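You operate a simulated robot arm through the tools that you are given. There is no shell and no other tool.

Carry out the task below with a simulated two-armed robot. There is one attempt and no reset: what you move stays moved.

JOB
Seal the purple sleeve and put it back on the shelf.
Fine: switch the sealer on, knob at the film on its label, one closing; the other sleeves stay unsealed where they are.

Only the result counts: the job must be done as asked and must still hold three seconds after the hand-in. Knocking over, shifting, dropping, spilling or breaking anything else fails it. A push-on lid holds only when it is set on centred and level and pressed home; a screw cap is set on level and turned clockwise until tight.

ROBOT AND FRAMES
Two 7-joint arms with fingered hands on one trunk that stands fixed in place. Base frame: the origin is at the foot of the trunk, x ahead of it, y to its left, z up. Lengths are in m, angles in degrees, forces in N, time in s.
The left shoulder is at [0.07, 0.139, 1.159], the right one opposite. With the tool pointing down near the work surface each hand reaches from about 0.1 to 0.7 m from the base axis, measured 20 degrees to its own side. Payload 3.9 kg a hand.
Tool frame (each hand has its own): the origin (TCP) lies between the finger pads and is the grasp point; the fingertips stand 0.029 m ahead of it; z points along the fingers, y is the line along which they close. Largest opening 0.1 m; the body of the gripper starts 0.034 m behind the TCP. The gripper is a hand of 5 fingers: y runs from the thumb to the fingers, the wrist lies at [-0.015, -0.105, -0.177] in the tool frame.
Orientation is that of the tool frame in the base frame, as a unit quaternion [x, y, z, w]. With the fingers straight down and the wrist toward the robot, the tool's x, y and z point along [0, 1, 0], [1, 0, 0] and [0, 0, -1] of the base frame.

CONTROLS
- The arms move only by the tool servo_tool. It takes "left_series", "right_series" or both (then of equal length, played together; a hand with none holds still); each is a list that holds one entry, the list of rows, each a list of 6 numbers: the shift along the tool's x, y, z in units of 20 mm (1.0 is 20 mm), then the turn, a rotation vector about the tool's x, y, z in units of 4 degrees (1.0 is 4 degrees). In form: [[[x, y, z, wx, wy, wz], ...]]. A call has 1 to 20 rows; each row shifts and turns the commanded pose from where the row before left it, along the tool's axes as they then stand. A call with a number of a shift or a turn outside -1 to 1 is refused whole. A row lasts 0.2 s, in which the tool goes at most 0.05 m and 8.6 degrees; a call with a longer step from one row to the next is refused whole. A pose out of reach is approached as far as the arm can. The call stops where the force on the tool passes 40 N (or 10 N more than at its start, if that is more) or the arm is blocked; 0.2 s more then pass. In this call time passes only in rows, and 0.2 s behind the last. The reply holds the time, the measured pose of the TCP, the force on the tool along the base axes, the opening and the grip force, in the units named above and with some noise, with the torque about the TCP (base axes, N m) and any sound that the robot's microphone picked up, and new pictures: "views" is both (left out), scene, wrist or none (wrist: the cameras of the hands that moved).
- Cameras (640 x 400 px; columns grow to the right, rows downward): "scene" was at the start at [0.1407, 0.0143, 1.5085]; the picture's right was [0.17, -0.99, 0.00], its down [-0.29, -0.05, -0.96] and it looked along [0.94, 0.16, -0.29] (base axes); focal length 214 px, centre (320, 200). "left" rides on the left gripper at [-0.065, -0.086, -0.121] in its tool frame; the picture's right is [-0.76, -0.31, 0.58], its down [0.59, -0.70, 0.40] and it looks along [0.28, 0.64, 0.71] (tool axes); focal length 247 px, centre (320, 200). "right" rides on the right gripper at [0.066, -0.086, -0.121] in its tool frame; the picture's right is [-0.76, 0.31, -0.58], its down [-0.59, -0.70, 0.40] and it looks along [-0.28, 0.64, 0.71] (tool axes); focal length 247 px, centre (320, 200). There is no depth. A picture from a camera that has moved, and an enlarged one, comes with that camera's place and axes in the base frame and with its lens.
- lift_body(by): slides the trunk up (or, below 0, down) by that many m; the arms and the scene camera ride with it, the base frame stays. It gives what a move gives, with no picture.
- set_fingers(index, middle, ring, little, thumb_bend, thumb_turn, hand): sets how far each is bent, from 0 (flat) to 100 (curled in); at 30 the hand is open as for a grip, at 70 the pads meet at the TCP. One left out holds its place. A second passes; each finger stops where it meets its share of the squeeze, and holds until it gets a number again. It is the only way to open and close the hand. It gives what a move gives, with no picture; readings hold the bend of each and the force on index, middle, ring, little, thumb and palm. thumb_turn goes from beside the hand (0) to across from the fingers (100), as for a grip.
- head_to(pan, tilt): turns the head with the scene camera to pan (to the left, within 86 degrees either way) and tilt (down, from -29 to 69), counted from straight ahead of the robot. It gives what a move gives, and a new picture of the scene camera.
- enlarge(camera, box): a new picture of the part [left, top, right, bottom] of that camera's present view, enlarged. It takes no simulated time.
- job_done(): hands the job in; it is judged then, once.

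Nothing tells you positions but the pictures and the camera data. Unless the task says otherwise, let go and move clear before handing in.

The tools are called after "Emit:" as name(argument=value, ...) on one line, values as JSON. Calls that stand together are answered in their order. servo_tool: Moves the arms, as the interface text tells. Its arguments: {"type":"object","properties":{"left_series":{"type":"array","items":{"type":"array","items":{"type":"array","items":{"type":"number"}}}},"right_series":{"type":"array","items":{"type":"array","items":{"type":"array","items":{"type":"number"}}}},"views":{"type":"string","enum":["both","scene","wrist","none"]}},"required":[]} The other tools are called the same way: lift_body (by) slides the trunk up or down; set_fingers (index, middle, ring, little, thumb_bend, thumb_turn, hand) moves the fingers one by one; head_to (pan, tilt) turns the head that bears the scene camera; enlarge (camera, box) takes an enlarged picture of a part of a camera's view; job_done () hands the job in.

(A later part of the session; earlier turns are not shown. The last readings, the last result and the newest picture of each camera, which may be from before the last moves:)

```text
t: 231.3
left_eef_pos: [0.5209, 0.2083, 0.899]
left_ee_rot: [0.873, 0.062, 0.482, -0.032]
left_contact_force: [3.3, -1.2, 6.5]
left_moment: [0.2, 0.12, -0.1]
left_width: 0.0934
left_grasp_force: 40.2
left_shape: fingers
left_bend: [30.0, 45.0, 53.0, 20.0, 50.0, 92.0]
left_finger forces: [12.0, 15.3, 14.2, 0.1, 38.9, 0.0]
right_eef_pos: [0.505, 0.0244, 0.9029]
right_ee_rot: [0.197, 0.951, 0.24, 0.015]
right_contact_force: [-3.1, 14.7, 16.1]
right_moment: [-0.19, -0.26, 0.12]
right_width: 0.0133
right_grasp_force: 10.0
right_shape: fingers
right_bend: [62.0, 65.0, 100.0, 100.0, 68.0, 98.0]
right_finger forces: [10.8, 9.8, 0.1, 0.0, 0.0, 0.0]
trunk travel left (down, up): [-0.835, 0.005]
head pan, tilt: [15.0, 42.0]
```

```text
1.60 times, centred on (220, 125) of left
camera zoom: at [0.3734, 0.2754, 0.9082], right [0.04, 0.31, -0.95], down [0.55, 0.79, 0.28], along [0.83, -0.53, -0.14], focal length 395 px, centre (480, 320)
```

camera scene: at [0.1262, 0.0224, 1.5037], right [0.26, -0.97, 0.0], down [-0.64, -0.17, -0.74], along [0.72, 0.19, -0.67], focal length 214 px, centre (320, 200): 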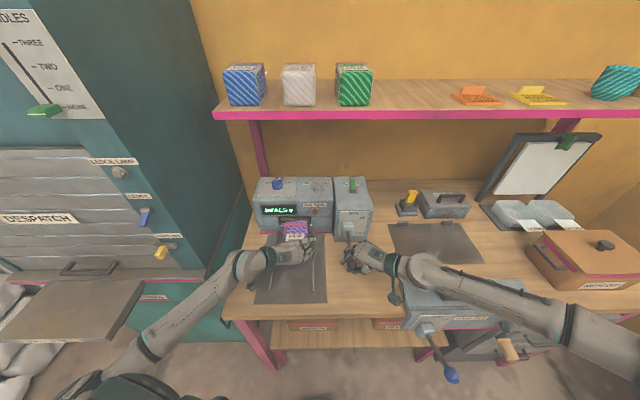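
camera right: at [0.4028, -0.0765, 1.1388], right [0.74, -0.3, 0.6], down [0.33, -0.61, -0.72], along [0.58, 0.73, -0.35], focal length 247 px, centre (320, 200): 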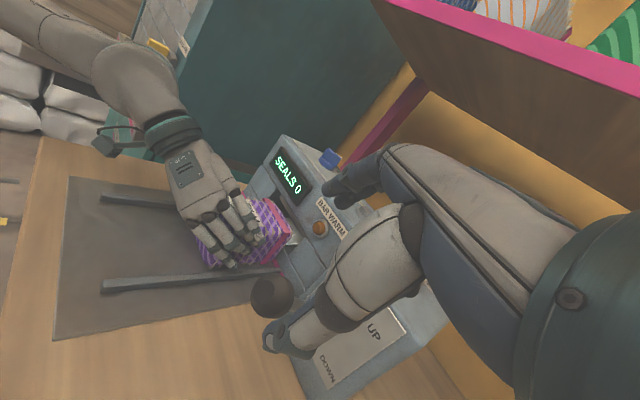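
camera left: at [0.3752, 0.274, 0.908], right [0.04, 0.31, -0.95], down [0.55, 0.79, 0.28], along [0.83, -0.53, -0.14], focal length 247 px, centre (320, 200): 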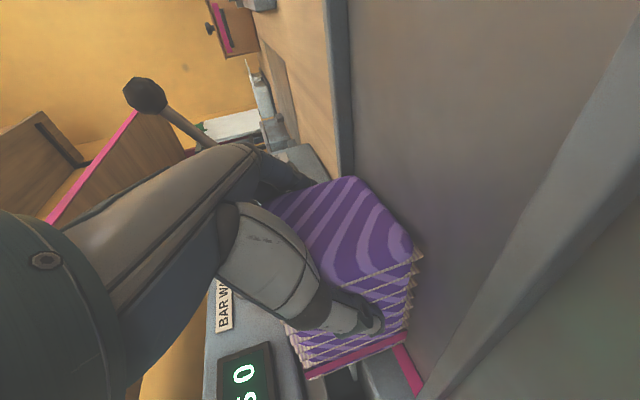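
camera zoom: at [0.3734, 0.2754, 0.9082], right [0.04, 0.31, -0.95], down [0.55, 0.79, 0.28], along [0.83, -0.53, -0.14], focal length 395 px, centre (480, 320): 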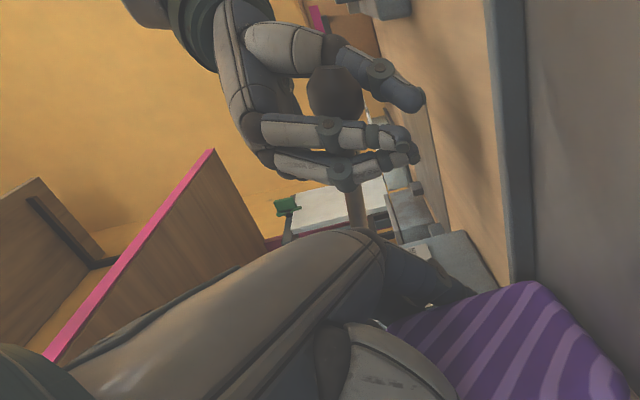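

The lever is about 16° below horizontal with no click yet, and my thumb is getting close to the bench. I'll curl the thumb in and continue pressing.

Emit:
set_fingers(hand="right", thumb_bend=95, index=80, middle=80)

Emit:
enlarge(camera="left", box=[60, 0, 380, 250])

Emit:
enlarge(camera="right", box=[150, 120, 470, 370])

```text
t: 232.3
left_eef_pos: [0.5222, 0.2079, 0.8995]
left_ee_rot: [0.874, 0.06, 0.482, -0.031]
left_contact_force: [3.6, -0.7, 5.1]
left_moment: [0.21, 0.13, -0.09]
left_width: 0.0933
left_grasp_force: 40.2
left_shape: fingers
left_bend: [30.0, 45.0, 53.0, 20.0, 50.0, 92.0]
left_finger forces: [11.8, 15.0, 14.1, 0.0, 39.8, 0.0]
right_eef_pos: [0.5054, 0.0241, 0.9034]
right_ee_rot: [0.196, 0.951, 0.24, 0.015]
right_contact_force: [-6.0, 11.5, 18.6]
right_moment: [-0.07, -0.73, 0.37]
right_width: 0.0
right_grasp_force: 13.1
right_shape: fingers
right_bend: [78.0, 80.0, 100.0, 100.0, 84.0, 97.0]
right_finger forces: [0.1, 23.3, 0.0, 0.1, 3.9, 0.0]
trunk travel left (down, up): [-0.835, 0.005]
head pan, tilt: [15.0, 42.0]
```

```text
1.60 times, centred on (220, 125) of left
camera zoom: at [0.373, 0.2754, 0.9082], right [0.04, 0.31, -0.95], down [0.55, 0.79, 0.28], along [0.83, -0.53, -0.14], focal length 395 px, centre (480, 320)
```

zoom: 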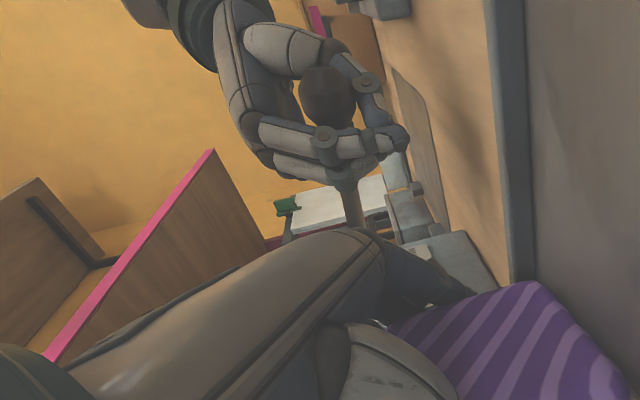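

```text
1.60 times, centred on (310, 245) of right
camera zoom: at [0.3987, -0.0759, 0.975], right [0.74, -0.3, 0.6], down [0.34, -0.61, -0.71], along [0.58, 0.73, -0.35], focal length 395 px, centre (336, 128)
```

zoom: 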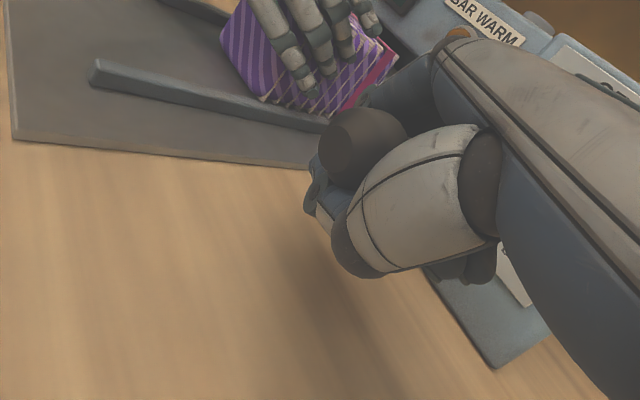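

Now it's well caged with clearance to the bench. I'll continue pressing down.

Emit:
servo_tool(right_series=[[[-0.18, -0.128, 0.495, 0, 0, 0], [-0.18, -0.128, 0.495, 0, 0, 0], [0, 0, 0, 0, 0, 0]]], views="none")

Emit:
enlarge(camera="scene", box=[270, 180, 390, 270])

Emit:
enlarge(camera="left", box=[60, 0, 380, 250])

```text
t: 233.1
left_eef_pos: [0.5184, 0.2079, 0.9002]
left_ee_rot: [0.873, 0.06, 0.483, -0.031]
left_contact_force: [0.8, 0.5, -0.4]
left_moment: [0.11, -0.12, -0.02]
left_width: 0.0932
left_grasp_force: 39.7
left_shape: fingers
left_bend: [30.0, 46.0, 53.0, 20.0, 50.0, 91.0]
left_finger forces: [11.9, 14.3, 13.3, 0.1, 40.1, 0.0]
right_eef_pos: [0.5088, 0.0278, 0.8823]
right_ee_rot: [0.193, 0.951, 0.241, 0.017]
right_contact_force: [-15.8, 6.3, 26.8]
right_moment: [0.08, -1.61, 0.69]
right_width: 0.0001
right_grasp_force: 24.9
right_shape: fingers
right_bend: [78.0, 80.0, 100.0, 100.0, 83.0, 98.0]
right_finger forces: [0.1, 36.7, 0.0, 0.0, 13.5, 0.1]
trunk travel left (down, up): [-0.835, 0.005]
head pan, tilt: [15.0, 42.0]
```

```text
4.44 times, centred on (330, 225) of scene
camera zoom: at [0.1218, 0.0218, 1.5041], right [0.26, -0.97, 0.0], down [-0.64, -0.17, -0.75], along [0.72, 0.19, -0.67], focal length 953 px, centre (276, 89)
```

zoom: 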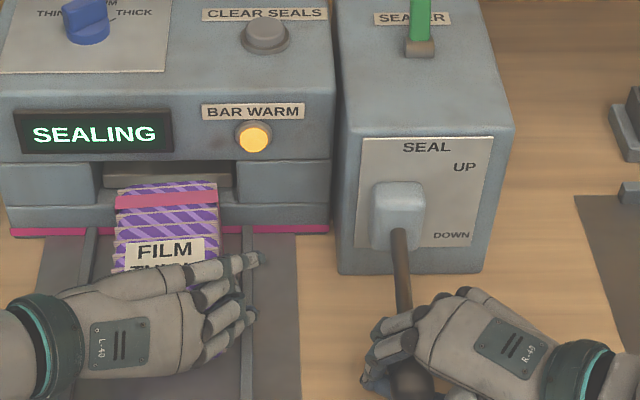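

```text
1.60 times, centred on (220, 125) of left
camera zoom: at [0.3709, 0.2748, 0.909], right [0.04, 0.31, -0.95], down [0.55, 0.79, 0.28], along [0.83, -0.53, -0.14], focal length 395 px, centre (480, 320)
```

zoom: 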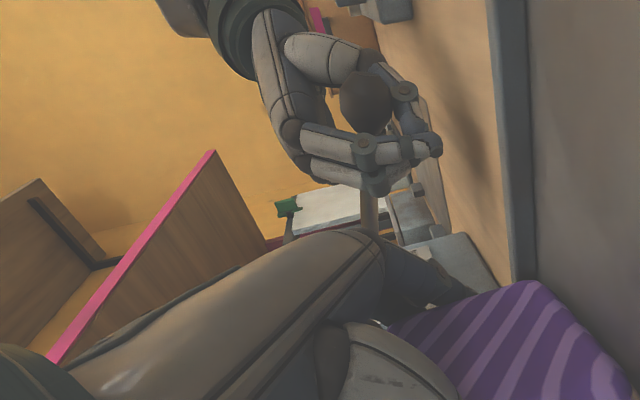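

The display reads "SEALING" and the BAR WARM lamp is lit, so it was an impulse bar. I'll hold it down steadily until it finishes.

Emit:
servo_tool(right_series=[[[0, 0, 0, 0, 0, 0], [0, 0, 0, 0, 0, 0], [0, 0, 0, 0, 0, 0], [0, 0, 0, 0, 0, 0], [0, 0, 0, 0, 0, 0], [0, 0, 0, 0, 0, 0], [0, 0, 0, 0, 0, 0], [0, 0, 0, 0, 0, 0], [0, 0, 0, 0, 0, 0], [0, 0, 0, 0, 0, 0]]], views="none")

Emit:
enlarge(camera="scene", box=[270, 180, 390, 270])

Emit:
servo_tool(right_series=[[[0, 0, 0, 0, 0, 0], [0, 0, 0, 0, 0, 0], [0, 0, 0, 0, 0, 0], [0, 0, 0, 0, 0, 0], [0, 0, 0, 0, 0, 0], [0, 0, 0, 0, 0, 0], [0, 0, 0, 0, 0, 0], [0, 0, 0, 0, 0, 0], [0, 0, 0, 0, 0, 0], [0, 0, 0, 0, 0, 0]]], views="none")

Emit:
enlarge(camera="scene", box=[270, 180, 390, 270])

```text
t: 235.3
left_eef_pos: [0.518, 0.2068, 0.9011]
left_ee_rot: [0.873, 0.061, 0.483, -0.031]
left_contact_force: [0.2, -0.3, -0.5]
left_moment: [0.05, -0.05, -0.04]
left_width: 0.0935
left_grasp_force: 39.5
left_shape: fingers
left_bend: [30.0, 46.0, 53.0, 20.0, 50.0, 91.0]
left_finger forces: [12.3, 14.1, 13.2, 0.0, 39.9, 0.0]
right_eef_pos: [0.5097, 0.0268, 0.8837]
right_ee_rot: [0.195, 0.951, 0.24, 0.017]
right_contact_force: [-17.1, 7.1, 25.8]
right_moment: [0.09, -1.62, 0.66]
right_width: 0.0
right_grasp_force: 25.1
right_shape: fingers
right_bend: [78.0, 80.0, 100.0, 100.0, 84.0, 98.0]
right_finger forces: [0.0, 37.2, 0.0, 0.0, 13.5, 0.0]
trunk travel left (down, up): [-0.835, 0.005]
head pan, tilt: [15.0, 42.0]
```

```text
4.44 times, centred on (330, 225) of scene
camera zoom: at [0.1217, 0.022, 1.5041], right [0.26, -0.97, 0.0], down [-0.64, -0.17, -0.75], along [0.72, 0.19, -0.67], focal length 953 px, centre (276, 89)
```

zoom: 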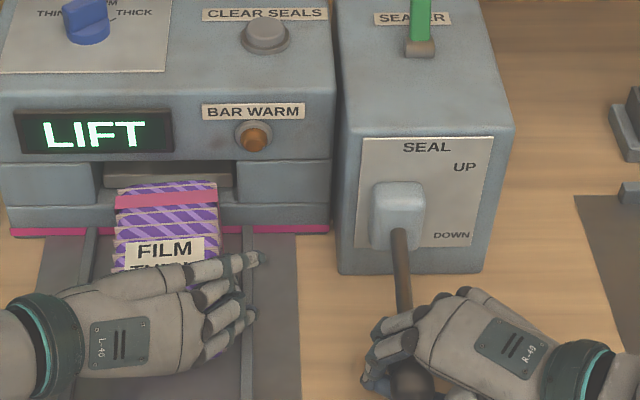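

```text
t: 237.5
left_eef_pos: [0.5181, 0.2084, 0.9017]
left_ee_rot: [0.873, 0.06, 0.484, -0.033]
left_contact_force: [0.4, -0.5, -0.6]
left_moment: [0.06, -0.09, -0.06]
left_width: 0.0934
left_grasp_force: 39.5
left_shape: fingers
left_bend: [30.0, 46.0, 53.0, 20.0, 50.0, 91.0]
left_finger forces: [12.2, 14.0, 13.2, 0.0, 39.8, 0.0]
right_eef_pos: [0.5093, 0.027, 0.8831]
right_ee_rot: [0.194, 0.951, 0.241, 0.016]
right_contact_force: [-16.6, 7.6, 25.4]
right_moment: [0.08, -1.64, 0.68]
right_width: 0.0
right_grasp_force: 24.8
right_shape: fingers
right_bend: [78.0, 80.0, 100.0, 100.0, 84.0, 98.0]
right_finger forces: [0.0, 37.1, 0.0, 0.0, 13.4, 0.0]
trunk travel left (down, up): [-0.835, 0.005]
head pan, tilt: [15.0, 42.0]
```

```text
4.44 times, centred on (330, 225) of scene
camera zoom: at [0.1216, 0.022, 1.5041], right [0.26, -0.97, 0.0], down [-0.64, -0.17, -0.75], along [0.72, 0.19, -0.67], focal length 953 px, centre (276, 89)
```

zoom: 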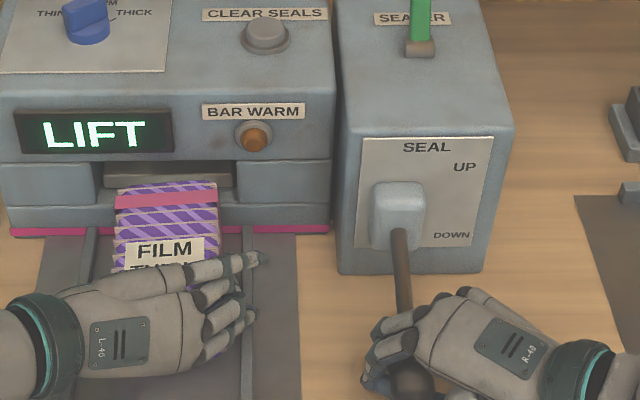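

It says LIFT. I'll raise the lever back along the same arc.

Emit:
servo_tool(right_series=[[[0.18, 0.128, -0.495, 0, 0, 0], [0.18, 0.128, -0.495, 0, 0, 0], [0.18, 0.128, -0.495, 0, 0, 0], [0.18, 0.128, -0.495, 0, 0, 0], [0.108, 0.193, -0.495, 0, 0, 0], [0.108, 0.193, -0.495, 0, 0, 0], [0.037, 0.25, -0.479, 0, 0, 0], [0.037, 0.25, -0.479, 0, 0, 0], [-0.037, 0.3, -0.45, 0, 0, 0], [-0.037, 0.3, -0.45, 0, 0, 0], [-0.09, 0.288, -0.347, 0, 0, 0], [0, 0, 0, 0, 0, 0]]], views="none")

Emit:
enlarge(camera="scene", box=[270, 180, 390, 270])

Emit:
enlarge(camera="left", box=[60, 0, 380, 250])

```text
t: 240.0
left_eef_pos: [0.5222, 0.2083, 0.899]
left_ee_rot: [0.873, 0.06, 0.483, -0.03]
left_contact_force: [-12.7, 4.0, 9.0]
left_moment: [0.82, 0.23, 0.19]
left_width: 0.0934
left_grasp_force: 45.9
left_shape: fingers
left_bend: [30.0, 45.0, 53.0, 20.0, 50.0, 92.0]
left_finger forces: [11.5, 16.3, 14.6, 0.1, 49.1, 0.0]
right_eef_pos: [0.4976, 0.0235, 0.9868]
right_ee_rot: [0.194, 0.953, 0.233, 0.01]
right_contact_force: [7.4, 15.2, -14.3]
right_moment: [-0.33, 0.28, 0.14]
right_width: 0.0035
right_grasp_force: 19.8
right_shape: fingers
right_bend: [78.0, 74.0, 100.0, 100.0, 88.0, 96.0]
right_finger forces: [0.0, 21.6, 0.4, 0.1, 17.7, 0.1]
trunk travel left (down, up): [-0.835, 0.005]
head pan, tilt: [15.0, 42.0]
stopped in row 12 (right hand): the force on the tool passed its limit at 43 N (the readings are from after the stop); the commanded pose is now the measured one
```

```text
4.44 times, centred on (330, 225) of scene
camera zoom: at [0.1291, 0.0242, 1.5032], right [0.26, -0.97, 0.0], down [-0.65, -0.18, -0.74], along [0.72, 0.19, -0.67], focal length 953 px, centre (276, 89)
```

zoom: 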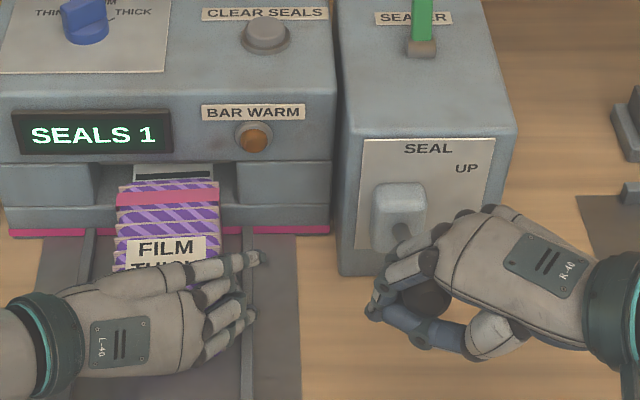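

```text
1.60 times, centred on (220, 125) of left
camera zoom: at [0.3753, 0.2759, 0.9077], right [0.04, 0.31, -0.95], down [0.55, 0.79, 0.28], along [0.83, -0.54, -0.14], focal length 395 px, centre (480, 320)
```

zoom: 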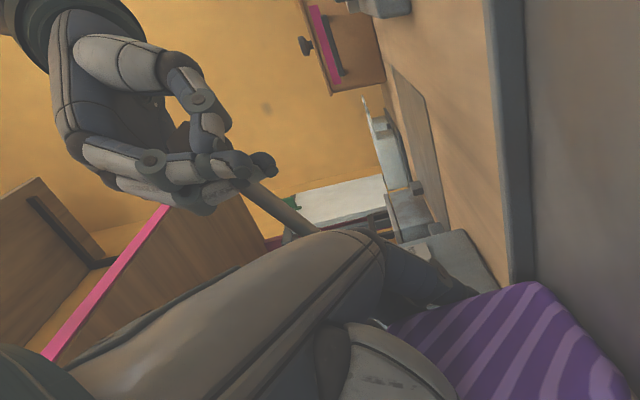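

"SEALS 1" is shown, the lever is back up, and a seal line is visible on the tail. I'll release the lever ball carefully and lift the right hand away.

Emit:
set_fingers(hand="right", thumb_bend=30, index=30, middle=30)

Emit:
enlarge(camera="scene", box=[270, 180, 390, 270])

Emit:
enlarge(camera="left", box=[60, 0, 380, 250])

```text
t: 241.0
left_eef_pos: [0.5227, 0.2059, 0.8997]
left_ee_rot: [0.874, 0.059, 0.482, -0.032]
left_contact_force: [-0.4, -0.8, 4.2]
left_moment: [0.25, 0.1, 0.02]
left_width: 0.0932
left_grasp_force: 40.3
left_shape: fingers
left_bend: [30.0, 46.0, 53.0, 20.0, 50.0, 92.0]
left_finger forces: [11.8, 14.6, 14.1, 0.0, 40.4, 0.0]
right_eef_pos: [0.4983, 0.0215, 0.9885]
right_ee_rot: [0.194, 0.952, 0.236, 0.01]
right_contact_force: [0.2, 0.9, 0.2]
right_moment: [0.01, 0.01, -0.03]
right_width: 0.0987
right_grasp_force: 0.1
right_shape: fingers
right_bend: [30.0, 30.0, 100.0, 100.0, 30.0, 97.0]
right_finger forces: [0.0, 0.0, 0.0, 0.0, 0.0, 0.1]
trunk travel left (down, up): [-0.835, 0.005]
head pan, tilt: [15.0, 42.0]
```

```text
4.44 times, centred on (330, 225) of scene
camera zoom: at [0.1288, 0.0202, 1.5035], right [0.26, -0.97, 0.0], down [-0.65, -0.17, -0.74], along [0.72, 0.19, -0.67], focal length 953 px, centre (276, 89)
```

zoom: 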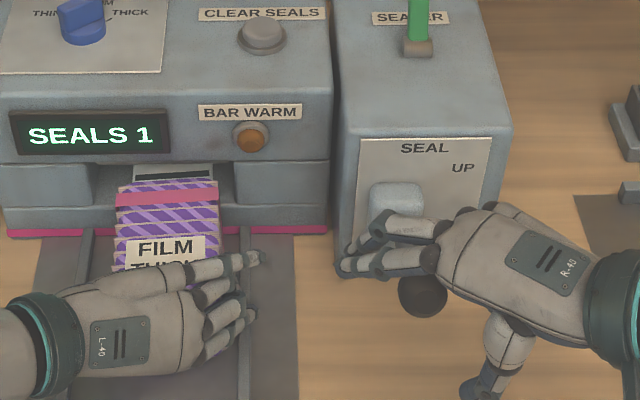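

```text
1.60 times, centred on (220, 125) of left
camera zoom: at [0.3754, 0.2736, 0.9084], right [0.04, 0.31, -0.95], down [0.55, 0.78, 0.28], along [0.83, -0.53, -0.14], focal length 395 px, centre (480, 320)
```

zoom: 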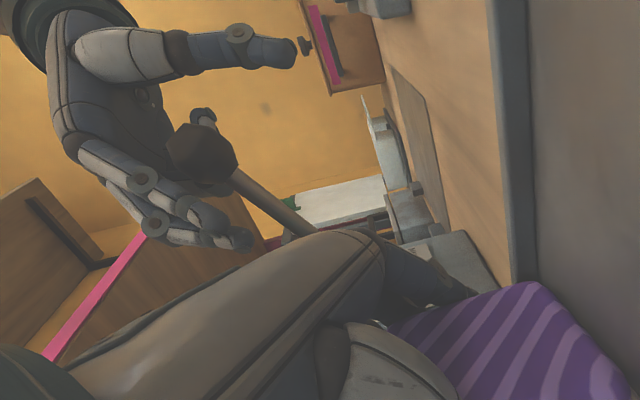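

Emit:
servo_tool(right_series=[[[0.034, 0.23, -0.443, 0, 0, 0], [0.034, 0.23, -0.443, 0, 0, 0], [0.0175, 0.508, -0.93, 0, 0, 0], [0.0175, 0.508, -0.93, 0, 0, 0], [0.0175, 0.508, -0.93, 0, 0, 0], [0.0175, 0.508, -0.93, 0, 0, 0], [0.0175, 0.508, -0.93, 0, 0, 0], [0, -0.8, -0.6, 0, 0, 0], [0, -0.8, -0.6, 0, 0, 0], [0, -0.8, -0.6, 0, 0, 0], [0, -0.8, -0.6, 0, 0, 0], [0, -0.8, -0.6, 0, 0, 0], [0, -0.8, -0.6, 0, 0, 0]]])

Emit:
enlarge(camera="scene", box=[250, 160, 390, 270])

```text
t: 243.8
left_eef_pos: [0.5227, 0.2059, 0.8996]
left_ee_rot: [0.874, 0.059, 0.482, -0.032]
left_contact_force: [0.2, -0.2, 5.7]
left_moment: [0.34, 0.12, -0.04]
left_width: 0.0934
left_grasp_force: 40.1
left_shape: fingers
left_bend: [30.0, 46.0, 53.0, 20.0, 50.0, 92.0]
left_finger forces: [11.6, 14.4, 14.3, 0.0, 40.0, 0.0]
right_eef_pos: [0.4626, -0.0873, 1.1358]
right_ee_rot: [0.194, 0.952, 0.236, 0.009]
right_contact_force: [1.0, -0.1, 0.1]
right_moment: [-0.02, 0.05, -0.02]
right_width: 0.0984
right_grasp_force: 0.1
right_shape: fingers
right_bend: [30.0, 30.0, 100.0, 100.0, 30.0, 98.0]
right_finger forces: [0.0, 0.0, 0.1, 0.0, 0.1, 0.0]
trunk travel left (down, up): [-0.835, 0.005]
head pan, tilt: [15.0, 42.0]
camera scene: at [0.1286, 0.0195, 1.5034], right [0.26, -0.97, 0.0], down [-0.65, -0.17, -0.74], along [0.72, 0.19, -0.67], focal length 214 px, centre (320, 200)
camera right: at [0.358, -0.1885, 1.2103], right [0.75, -0.29, 0.6], down [0.33, -0.61, -0.72], along [0.57, 0.73, -0.36], focal length 247 px, centre (320, 200)
```

scene: 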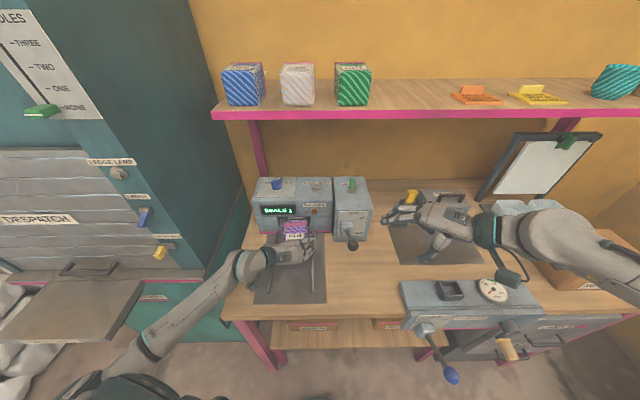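
right: 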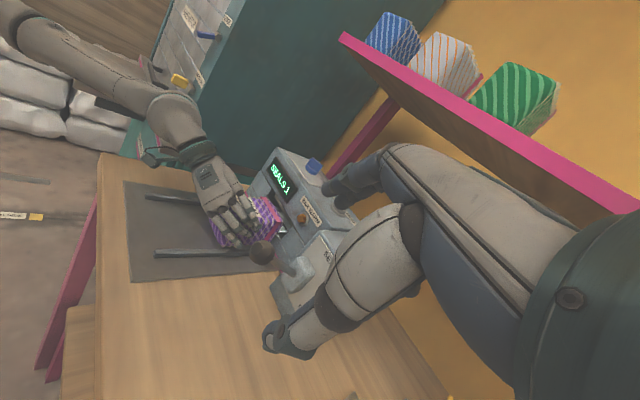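

```text
3.64 times, centred on (320, 215) of scene
camera zoom: at [0.1286, 0.0195, 1.5034], right [0.26, -0.97, 0.0], down [-0.65, -0.17, -0.74], along [0.72, 0.19, -0.67], focal length 780 px, centre (320, 146)
```

zoom: 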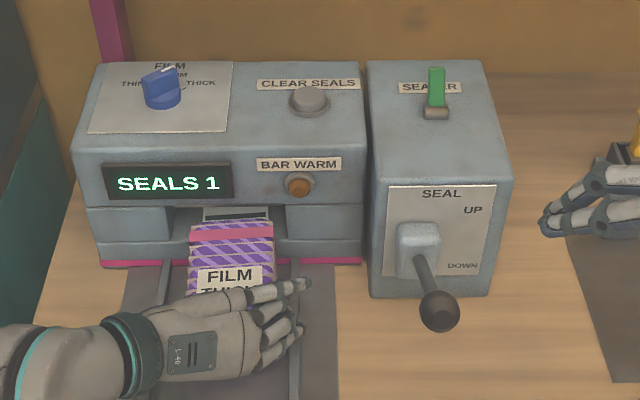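

The seal is done, with the lever up. Now the left hand, still holding the sleeve, will draw it straight back out of the slot. The right hand moves further out of the way.

Emit:
servo_tool(left_series=[[[0.08, 0, -0.05, 0, 0, 0], [-0.318, 0.0865, -0.501, 0, 0, 0], [-0.318, 0.0865, -0.501, 0, 0, 0], [-0.318, 0.0865, -0.501, 0, 0, 0], [-0.318, 0.0865, -0.501, 0, 0, 0], [-0.318, 0.0865, -0.501, 0, 0, 0], [-0.318, 0.0865, -0.501, 0, 0, 0], [-0.318, 0.0865, -0.501, 0, 0, 0], [-0.318, 0.0865, -0.501, 0, 0, 0], [0, 0, 0, 0, 0, 0]]], right_series=[[[0, -0.8, -0.3, 0, 0, 0], [0, -0.8, -0.3, 0, 0, 0], [0, -0.8, -0.3, 0, 0, 0], [0, -0.8, -0.3, 0, 0, 0], [0, -0.8, -0.3, 0, 0, 0], [0, -0.8, -0.3, 0, 0, 0], [0, -0.8, -0.3, 0, 0, 0], [0, -0.8, -0.3, 0, 0, 0], [0, 0, 0, 0, 0, 0], [0, 0, 0, 0, 0, 0]]])

Emit:
enlarge(camera="scene", box=[230, 180, 370, 290])

```text
t: 246.0
left_eef_pos: [0.4308, 0.1816, 0.9026]
left_ee_rot: [0.873, 0.059, 0.482, -0.031]
left_contact_force: [-0.1, 0.7, -1.0]
left_moment: [0.07, 0.0, 0.04]
left_width: 0.0932
left_grasp_force: 38.3
left_shape: fingers
left_bend: [30.0, 46.0, 53.0, 20.0, 50.0, 91.0]
left_finger forces: [11.9, 12.8, 13.1, 0.1, 38.6, 0.0]
right_eef_pos: [0.41, -0.2146, 1.1191]
right_ee_rot: [0.194, 0.952, 0.236, 0.009]
right_contact_force: [0.1, 0.0, -0.4]
right_moment: [0.02, 0.02, 0.01]
right_width: 0.0985
right_grasp_force: 0.0
right_shape: fingers
right_bend: [30.0, 30.0, 100.0, 100.0, 30.0, 98.0]
right_finger forces: [0.1, 0.0, 0.0, 0.0, 0.0, 0.0]
trunk travel left (down, up): [-0.835, 0.005]
head pan, tilt: [15.0, 42.0]
camera scene: at [0.1294, 0.0205, 1.5034], right [0.26, -0.97, 0.0], down [-0.65, -0.17, -0.74], along [0.72, 0.19, -0.67], focal length 214 px, centre (320, 200)
camera right: at [0.3068, -0.3137, 1.1937], right [0.75, -0.29, 0.6], down [0.33, -0.61, -0.72], along [0.57, 0.73, -0.36], focal length 247 px, centre (320, 200)
camera left: at [0.2836, 0.2481, 0.9106], right [0.04, 0.31, -0.95], down [0.55, 0.79, 0.28], along [0.83, -0.53, -0.14], focal length 247 px, centre (320, 200)
```

scene: 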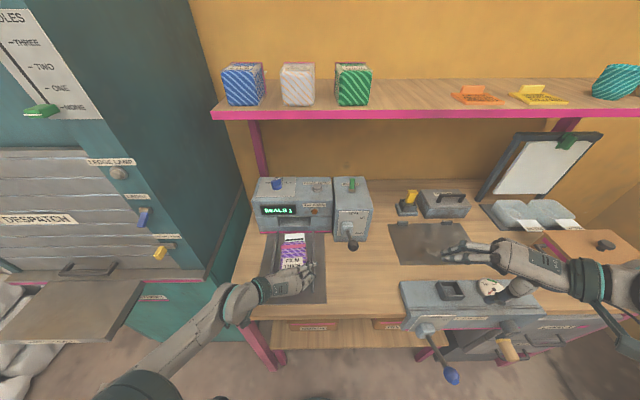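
right: 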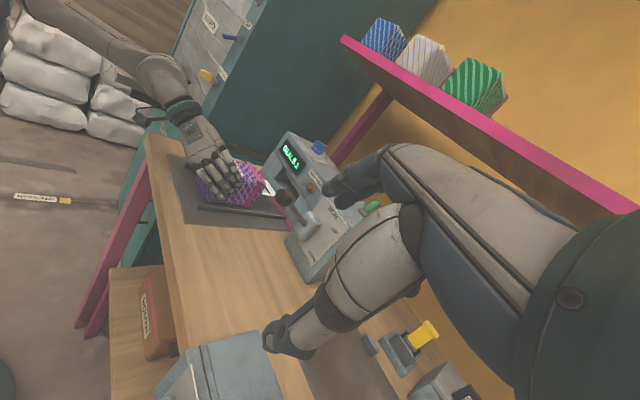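
left: 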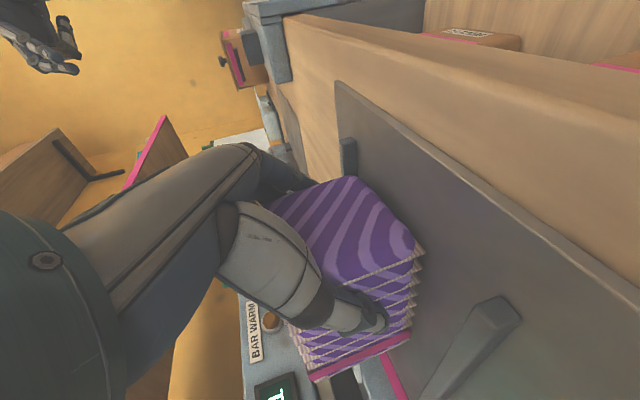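

```text
3.64 times, centred on (300, 235) of scene
camera zoom: at [0.1294, 0.0205, 1.5034], right [0.26, -0.97, 0.0], down [-0.65, -0.17, -0.74], along [0.72, 0.19, -0.67], focal length 780 px, centre (393, 73)
```

zoom: 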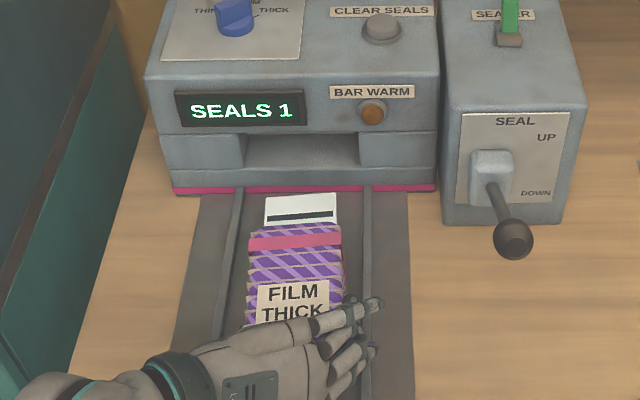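

The seal line shows clearly on the tail and it's clear of the slot. I'll lift, yaw slightly clockwise for arm room, and keep rising.

Emit:
servo_tool(left_series=[[[0.739, 0, -0.468, 0, 0, 0], [0.739, 0, -0.468, 0, 0, 0], [0.739, 0, -0.468, 0, 0, 0], [0.739, 0, -0.468, 0, 0, 0], [0, 0, 0, -0.845, 0, 0.535], [0, 0, 0, -0.845, 0, 0.535], [0, 0, 0, -0.845, 0, 0.535], [0, 0, 0, -0.845, 0, 0.535], [0, 0, 0, -0.845, 0, 0.535], [0.845, 0, -0.535, 0, 0, 0], [0.845, 0, -0.535, 0, 0, 0], [0.845, 0, -0.535, 0, 0, 0], [0.845, 0, -0.535, 0, 0, 0]]])

```text
t: 248.8
left_eef_pos: [0.4401, 0.1835, 1.0444]
left_ee_rot: [0.871, -0.094, 0.479, 0.052]
left_contact_force: [-0.6, -1.0, -3.0]
left_moment: [0.01, 0.11, 0.01]
left_width: 0.0929
left_grasp_force: 36.8
left_shape: fingers
left_bend: [30.0, 46.0, 53.0, 20.0, 50.0, 90.0]
left_finger forces: [13.3, 11.1, 12.7, 0.0, 36.7, 0.0]
left hand out of reach, approached as far as the arm can: row 4
right_eef_pos: [0.411, -0.2135, 1.1195]
right_ee_rot: [0.194, 0.952, 0.236, 0.01]
right_contact_force: [-0.3, -0.4, -0.4]
right_moment: [-0.01, 0.0, -0.01]
right_width: 0.0984
right_grasp_force: 0.2
right_shape: fingers
right_bend: [30.0, 30.0, 100.0, 100.0, 30.0, 98.0]
right_finger forces: [0.1, 0.1, 0.0, 0.0, 0.0, 0.0]
trunk travel left (down, up): [-0.835, 0.005]
head pan, tilt: [15.0, 42.0]
camera scene: at [0.1295, 0.0205, 1.5033], right [0.26, -0.97, 0.0], down [-0.65, -0.17, -0.74], along [0.72, 0.19, -0.67], focal length 214 px, centre (320, 200)
camera left: at [0.3251, 0.297, 1.0537], right [0.15, 0.28, -0.95], down [0.79, 0.55, 0.28], along [0.6, -0.79, -0.14], focal length 247 px, centre (320, 200)
```

scene: 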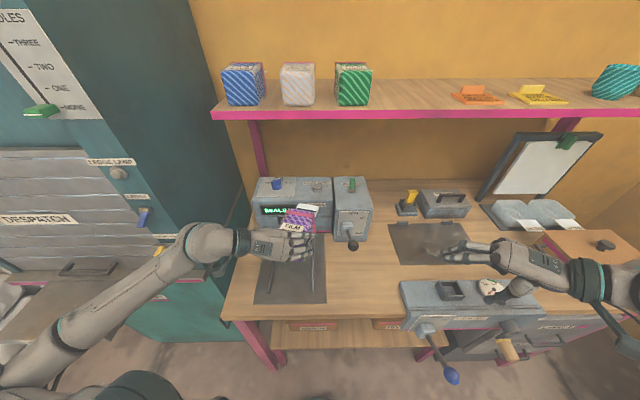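
left: 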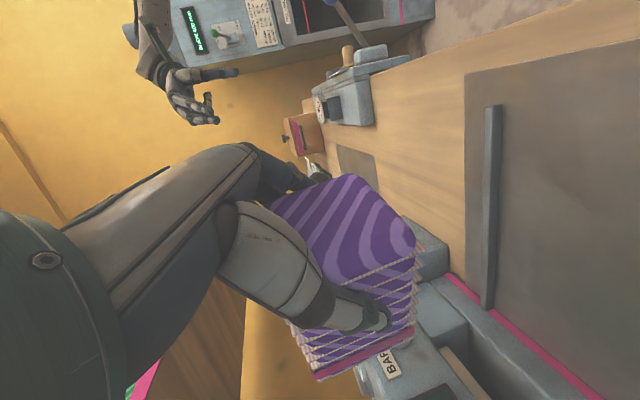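

Emit:
servo_tool(left_series=[[[0.985, 0.605, -0.15, 0, 0, 0], [0.985, 0.605, -0.15, 0, 0, 0], [0.985, 0.605, -0.15, 0, 0, 0], [0.985, 0.605, -0.15, 0, 0, 0], [0.985, 0.605, -0.15, 0, 0, 0], [0.985, 0.605, -0.15, 0, 0, 0], [0.985, 0.605, -0.15, 0, 0, 0], [0.985, 0.605, -0.15, 0, 0, 0], [0.985, 0.605, -0.15, 0, 0, 0], [0.985, 0.605, -0.15, 0, 0, 0]]])

```text
t: 251.0
left_eef_pos: [0.4921, 0.0467, 1.2296]
left_ee_rot: [0.871, -0.094, 0.479, 0.052]
left_contact_force: [0.6, -0.7, -1.9]
left_moment: [-0.02, 0.09, 0.01]
left_width: 0.0929
left_grasp_force: 36.1
left_shape: fingers
left_bend: [30.0, 47.0, 53.0, 20.0, 51.0, 90.0]
left_finger forces: [12.7, 10.4, 12.2, 0.0, 35.1, 0.0]
right_eef_pos: [0.4115, -0.2137, 1.1201]
right_ee_rot: [0.194, 0.952, 0.237, 0.01]
right_contact_force: [0.0, 0.9, -0.4]
right_moment: [0.02, 0.02, -0.04]
right_width: 0.0984
right_grasp_force: 0.0
right_shape: fingers
right_bend: [30.0, 30.0, 100.0, 100.0, 30.0, 98.0]
right_finger forces: [0.0, 0.0, 0.0, 0.0, 0.1, 0.0]
trunk travel left (down, up): [-0.835, 0.005]
head pan, tilt: [15.0, 42.0]
camera scene: at [0.13, 0.0194, 1.5033], right [0.26, -0.97, 0.0], down [-0.65, -0.17, -0.74], along [0.72, 0.19, -0.67], focal length 214 px, centre (320, 200)
camera left: at [0.3763, 0.1603, 1.2381], right [0.15, 0.28, -0.95], down [0.79, 0.55, 0.28], along [0.6, -0.79, -0.14], focal length 247 px, centre (320, 200)
```

scene: 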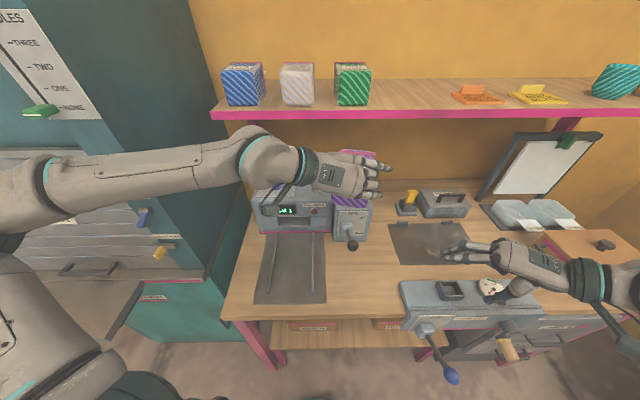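
left: 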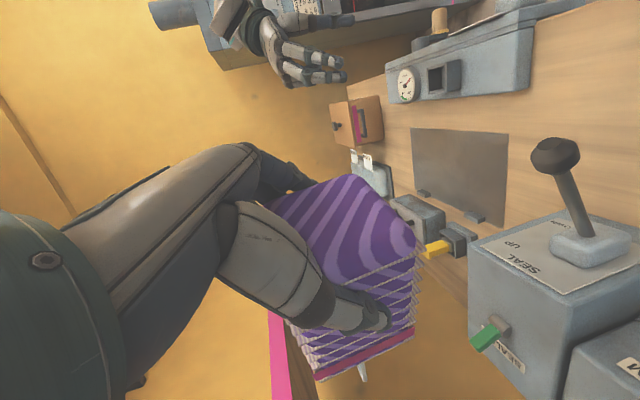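

Emit:
servo_tool(left_series=[[[0.985, 0.605, -0.15, 0, 0, 0], [0.985, 0.605, -0.15, 0, 0, 0], [0.985, 0.605, -0.15, 0, 0, 0], [0.985, 0.605, -0.15, 0, 0, 0], [0.985, 0.605, -0.15, 0, 0, 0], [0.985, 0.605, -0.15, 0, 0, 0], [0.985, 0.605, -0.15, 0, 0, 0], [0.985, 0.605, -0.15, 0, 0, 0], [0.985, 0.605, -0.15, 0, 0, 0], [0.985, 0.605, -0.15, 0, 0, 0], [0, 0, 0, 0.845, 0, -0.535], [0, 0, 0, 0.845, 0, -0.535], [0, 0, 0, 0.845, 0, -0.535], [0, 0, 0, 0.845, 0, -0.535], [0, 0, 0, 0.42, 0, -0.27], [0, 0, 0, 0, 0, 0]]])

Emit:
head_to(pan=-4, tilt=15)

Emit:
enlarge(camera="scene", box=[210, 130, 410, 255])

Emit:
enlarge(camera="left", box=[220, 100, 480, 400])

```text
t: 254.4
left_eef_pos: [0.5453, -0.0861, 1.4114]
left_ee_rot: [0.875, 0.045, 0.482, -0.023]
left_contact_force: [-0.4, -0.3, -2.7]
left_moment: [-0.03, 0.15, 0.0]
left_width: 0.0927
left_grasp_force: 33.7
left_shape: fingers
left_bend: [30.0, 47.0, 53.0, 20.0, 51.0, 90.0]
left_finger forces: [11.8, 10.0, 12.1, 0.0, 33.6, 0.0]
right_eef_pos: [0.4115, -0.2135, 1.1202]
right_ee_rot: [0.195, 0.952, 0.236, 0.01]
right_contact_force: [-0.2, 0.2, -0.1]
right_moment: [0.03, -0.01, 0.02]
right_width: 0.0984
right_grasp_force: 0.1
right_shape: fingers
right_bend: [30.0, 30.0, 100.0, 100.0, 30.0, 98.0]
right_finger forces: [0.0, 0.0, 0.0, 0.0, 0.1, 0.0]
trunk travel left (down, up): [-0.835, 0.005]
head pan, tilt: [15.0, 42.0]
camera scene: at [0.1299, 0.0206, 1.5033], right [0.26, -0.97, 0.0], down [-0.65, -0.17, -0.74], along [0.72, 0.19, -0.67], focal length 214 px, centre (320, 200)
camera left: at [0.3997, -0.0134, 1.4195], right [0.05, 0.31, -0.95], down [0.58, 0.77, 0.28], along [0.81, -0.56, -0.14], focal length 247 px, centre (320, 200)
```

scene: 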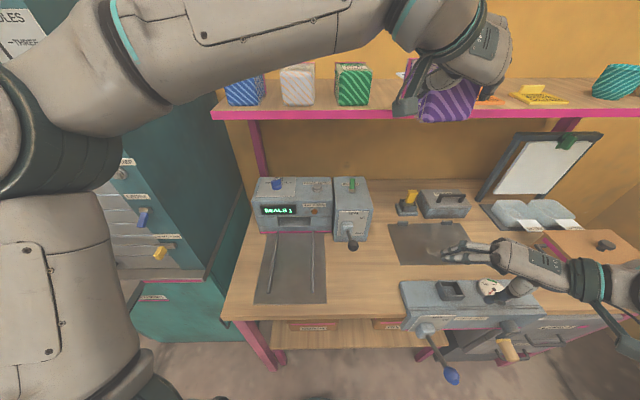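
left: 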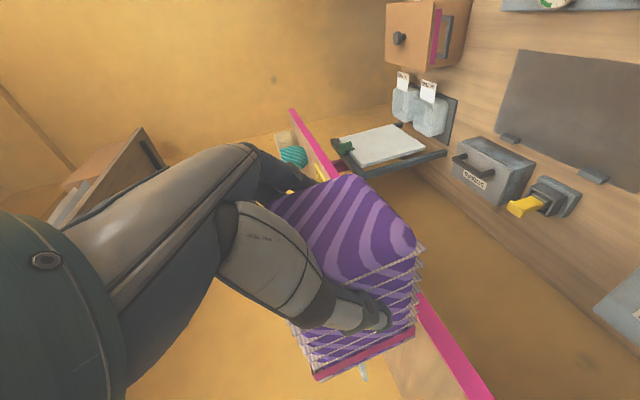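

```text
t: 255.3
left_eef_pos: [0.545, -0.0852, 1.4111]
left_ee_rot: [0.875, 0.044, 0.482, -0.023]
left_contact_force: [-0.6, -0.4, -2.1]
left_moment: [-0.03, 0.12, -0.02]
left_width: 0.0928
left_grasp_force: 33.9
left_shape: fingers
left_bend: [30.0, 47.0, 53.0, 20.0, 51.0, 90.0]
left_finger forces: [11.8, 10.0, 12.0, 0.1, 33.7, 0.0]
right_eef_pos: [0.4122, -0.213, 1.1201]
right_ee_rot: [0.194, 0.952, 0.235, 0.01]
right_contact_force: [-1.2, -0.3, -0.1]
right_moment: [0.0, -0.01, 0.02]
right_width: 0.0984
right_grasp_force: 0.0
right_shape: fingers
right_bend: [30.0, 30.0, 100.0, 100.0, 30.0, 98.0]
right_finger forces: [0.0, 0.0, 0.1, 0.0, 0.0, 0.0]
trunk travel left (down, up): [-0.835, 0.005]
head pan, tilt: [-4.0, 15.0]
camera scene: at [0.1422, -0.0076, 1.5457], right [-0.07, -1.0, 0.0], down [-0.26, 0.02, -0.97], along [0.96, -0.07, -0.26], focal length 214 px, centre (320, 200)
```

scene: 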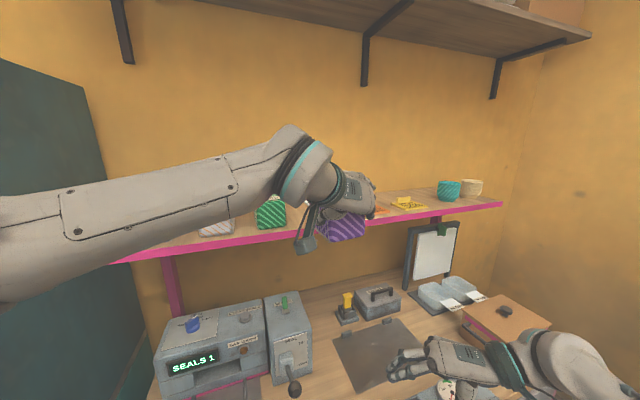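

```text
3.20 times, centred on (310, 192) of scene
camera zoom: at [0.1422, -0.0076, 1.5457], right [-0.07, -1.0, 0.0], down [-0.26, 0.02, -0.97], along [0.96, -0.07, -0.26], focal length 686 px, centre (352, 224)
```

zoom: 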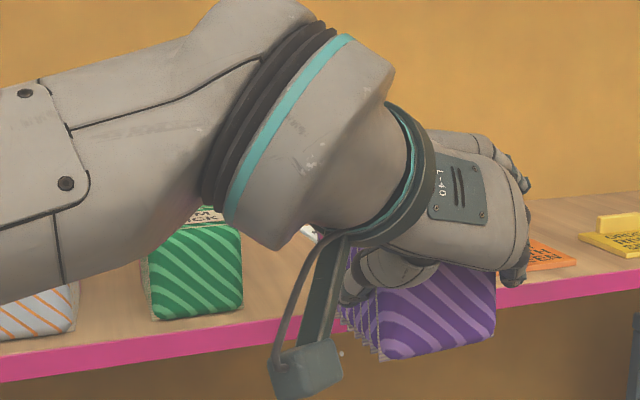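

```text
1.33 times, centred on (350, 250) of left
camera zoom: at [0.3996, -0.0134, 1.4196], right [0.05, 0.31, -0.95], down [0.58, 0.77, 0.28], along [0.81, -0.56, -0.14], focal length 329 px, centre (280, 133)
```

zoom: 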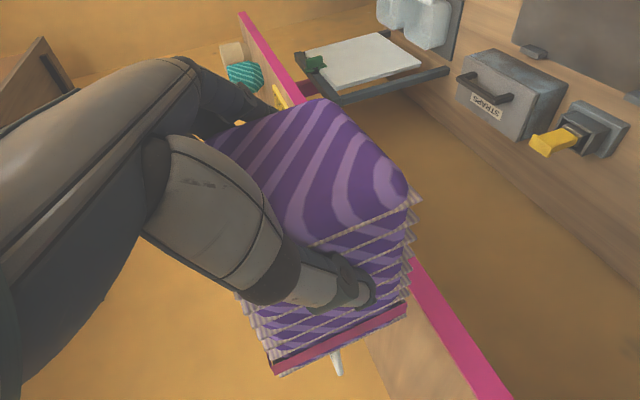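

The sleeve is level, heading straight at its old spot. I'll move it in over the shelf at a safe height.

Emit:
servo_tool(left_series=[[[0.5, -0.04, 0.789, 0, 0, 0], [0.5, -0.04, 0.789, 0, 0, 0], [0.5, -0.04, 0.789, 0, 0, 0], [0.5, -0.04, 0.789, 0, 0, 0], [0.5, -0.04, 0.789, 0, 0, 0], [0.5, -0.04, 0.789, 0, 0, 0], [0.5, -0.04, 0.789, 0, 0, 0], [0.5, -0.04, 0.789, 0, 0, 0], [0.5, -0.04, 0.789, 0, 0, 0], [0.5, -0.04, 0.789, 0, 0, 0], [0, 0, 0, 0, 0, 0]]])

Emit:
enlarge(camera="scene", box=[210, 130, 410, 255])

Emit:
enlarge(camera="left", box=[220, 100, 480, 400])

```text
t: 257.7
left_eef_pos: [0.7275, -0.0606, 1.4108]
left_ee_rot: [0.875, 0.043, 0.482, -0.023]
left_contact_force: [0.6, 0.8, -2.8]
left_moment: [-0.03, 0.09, 0.03]
left_width: 0.0928
left_grasp_force: 33.8
left_shape: fingers
left_bend: [30.0, 47.0, 53.0, 20.0, 51.0, 90.0]
left_finger forces: [11.7, 9.8, 12.2, 0.0, 33.4, 0.0]
right_eef_pos: [0.4111, -0.2137, 1.1194]
right_ee_rot: [0.194, 0.952, 0.235, 0.009]
right_contact_force: [-0.9, 0.1, -1.1]
right_moment: [-0.01, 0.0, 0.02]
right_width: 0.0985
right_grasp_force: 0.0
right_shape: fingers
right_bend: [30.0, 30.0, 100.0, 100.0, 30.0, 98.0]
right_finger forces: [0.1, 0.0, 0.1, 0.1, 0.0, 0.0]
trunk travel left (down, up): [-0.835, 0.005]
head pan, tilt: [-4.0, 15.0]
camera scene: at [0.1418, -0.0069, 1.5459], right [-0.07, -1.0, 0.0], down [-0.26, 0.02, -0.97], along [0.96, -0.07, -0.26], focal length 214 px, centre (320, 200)
camera left: at [0.5834, 0.0124, 1.4193], right [0.05, 0.31, -0.95], down [0.58, 0.76, 0.28], along [0.81, -0.56, -0.14], focal length 247 px, centre (320, 200)
```

scene: 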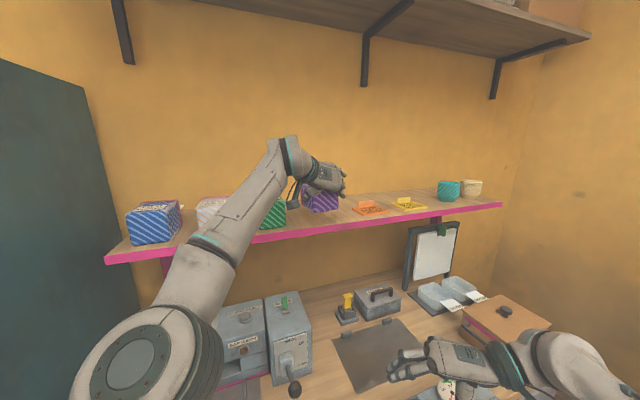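
left: 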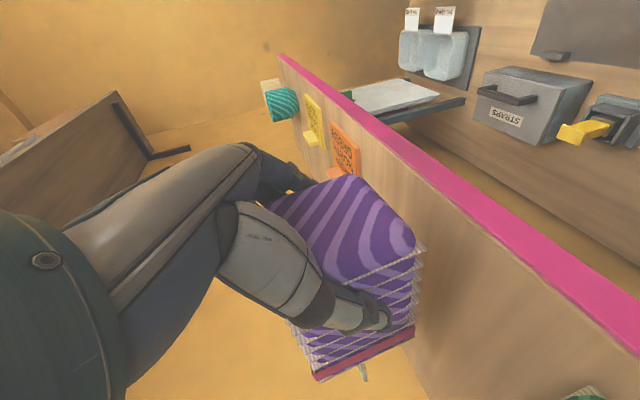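

```text
3.20 times, centred on (310, 192) of scene
camera zoom: at [0.1418, -0.0069, 1.5459], right [-0.07, -1.0, 0.0], down [-0.26, 0.02, -0.97], along [0.96, -0.07, -0.26], focal length 686 px, centre (352, 224)
```

zoom: 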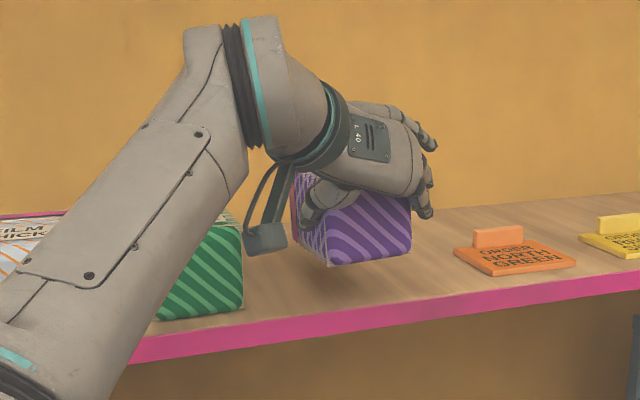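

```text
1.33 times, centred on (350, 250) of left
camera zoom: at [0.5834, 0.0124, 1.4193], right [0.05, 0.31, -0.95], down [0.58, 0.76, 0.28], along [0.81, -0.56, -0.14], focal length 329 px, centre (280, 133)
```

zoom: 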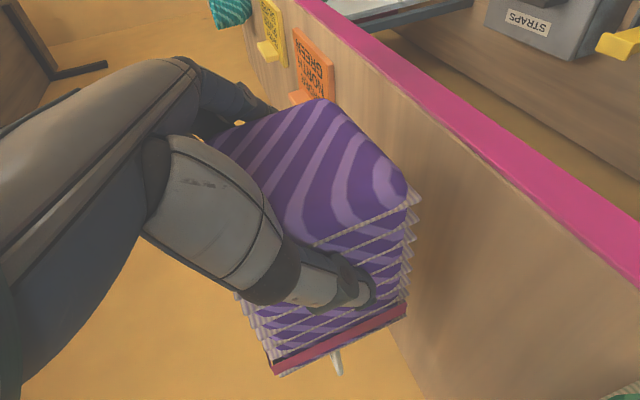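

Emit:
servo_tool(left_series=[[[0.5, -0.02, 0.789, 0, 0, 0], [0.5, -0.02, 0.789, 0, 0, 0], [-0.4225, 0, 0.2675, 0, 0, 0], [-0.4225, 0, 0.2675, 0, 0, 0], [-0.4225, 0, 0.2675, 0, 0, 0], [-0.338, 0, 0.214, 0, 0, 0], [0, 0, 0, 0, 0, 0]]], views="none")

Emit:
enlarge(camera="scene", box=[230, 140, 390, 240])

Emit:
enlarge(camera="left", box=[220, 100, 480, 400])

```text
t: 259.3
left_eef_pos: [0.73, -0.0599, 1.373]
left_ee_rot: [0.875, 0.044, 0.482, -0.023]
left_contact_force: [-0.5, 0.2, -2.4]
left_moment: [-0.07, 0.09, -0.04]
left_width: 0.093
left_grasp_force: 33.6
left_shape: fingers
left_bend: [30.0, 47.0, 53.0, 20.0, 51.0, 90.0]
left_finger forces: [11.6, 9.8, 12.3, 0.1, 33.3, 0.0]
left hand out of reach, approached as far as the arm can: row 1, 2
right_eef_pos: [0.4118, -0.2139, 1.1189]
right_ee_rot: [0.194, 0.952, 0.235, 0.01]
right_contact_force: [1.0, 0.3, 0.0]
right_moment: [0.01, -0.01, -0.02]
right_width: 0.0984
right_grasp_force: 0.0
right_shape: fingers
right_bend: [30.0, 30.0, 100.0, 100.0, 30.0, 98.0]
right_finger forces: [0.0, 0.1, 0.0, 0.0, 0.1, 0.0]
trunk travel left (down, up): [-0.835, 0.005]
head pan, tilt: [-4.0, 15.0]
```

```text
4.00 times, centred on (310, 190) of scene
camera zoom: at [0.1421, -0.0082, 1.5458], right [-0.07, -1.0, 0.0], down [-0.26, 0.02, -0.97], along [0.96, -0.07, -0.26], focal length 858 px, centre (360, 240)
```

zoom: 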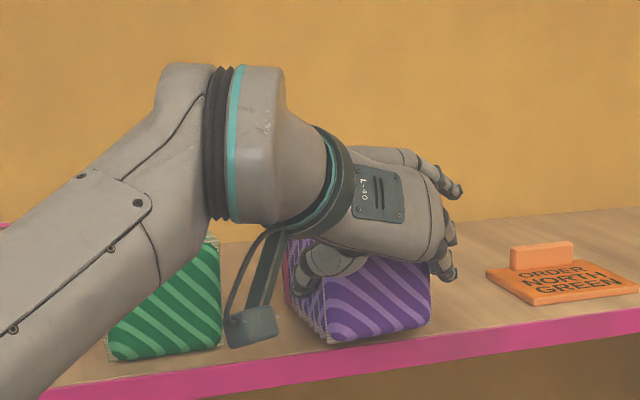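

```text
1.33 times, centred on (350, 250) of left
camera zoom: at [0.5843, 0.0127, 1.382], right [0.05, 0.31, -0.95], down [0.58, 0.77, 0.28], along [0.81, -0.56, -0.14], focal length 329 px, centre (280, 133)
```

zoom: 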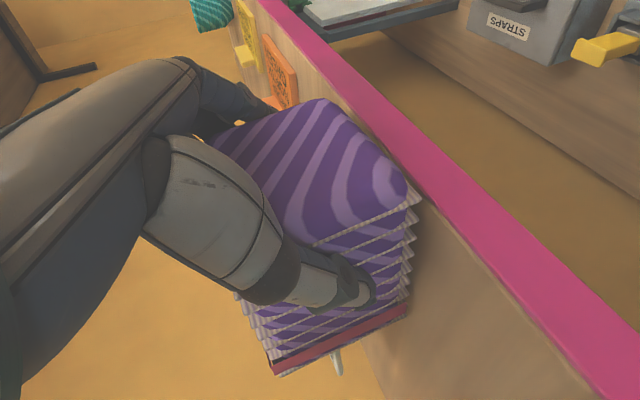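

The arm is at its reach limit while higher up; being lower should allow more. I'll go forward another 2 cm at this height.

Emit:
servo_tool(left_series=[[[0.265, -0.02, 0.418, 0, 0, 0], [0.265, -0.02, 0.418, 0, 0, 0], [0, 0, 0, 0, 0, 0]]], views="none")

Emit:
enlarge(camera="scene", box=[230, 140, 390, 240])

```text
t: 260.1
left_eef_pos: [0.7492, -0.0564, 1.372]
left_ee_rot: [0.875, 0.045, 0.482, -0.023]
left_contact_force: [-0.5, -0.3, -2.2]
left_moment: [-0.03, 0.13, -0.02]
left_width: 0.0927
left_grasp_force: 33.1
left_shape: fingers
left_bend: [30.0, 47.0, 53.0, 20.0, 51.0, 90.0]
left_finger forces: [11.6, 9.9, 12.2, 0.0, 33.2, 0.1]
right_eef_pos: [0.4108, -0.2134, 1.1208]
right_ee_rot: [0.194, 0.952, 0.235, 0.01]
right_contact_force: [0.3, 0.3, -0.1]
right_moment: [0.0, -0.03, -0.01]
right_width: 0.0986
right_grasp_force: 0.1
right_shape: fingers
right_bend: [30.0, 30.0, 100.0, 100.0, 30.0, 98.0]
right_finger forces: [0.0, 0.1, 0.0, 0.1, 0.0, 0.0]
trunk travel left (down, up): [-0.835, 0.005]
head pan, tilt: [-4.0, 15.0]
```

```text
4.00 times, centred on (310, 190) of scene
camera zoom: at [0.1421, -0.007, 1.5458], right [-0.07, -1.0, 0.0], down [-0.26, 0.02, -0.97], along [0.96, -0.07, -0.26], focal length 858 px, centre (360, 240)
```

zoom: 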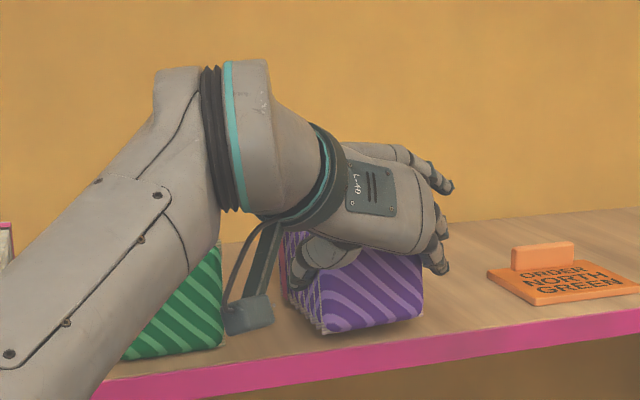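

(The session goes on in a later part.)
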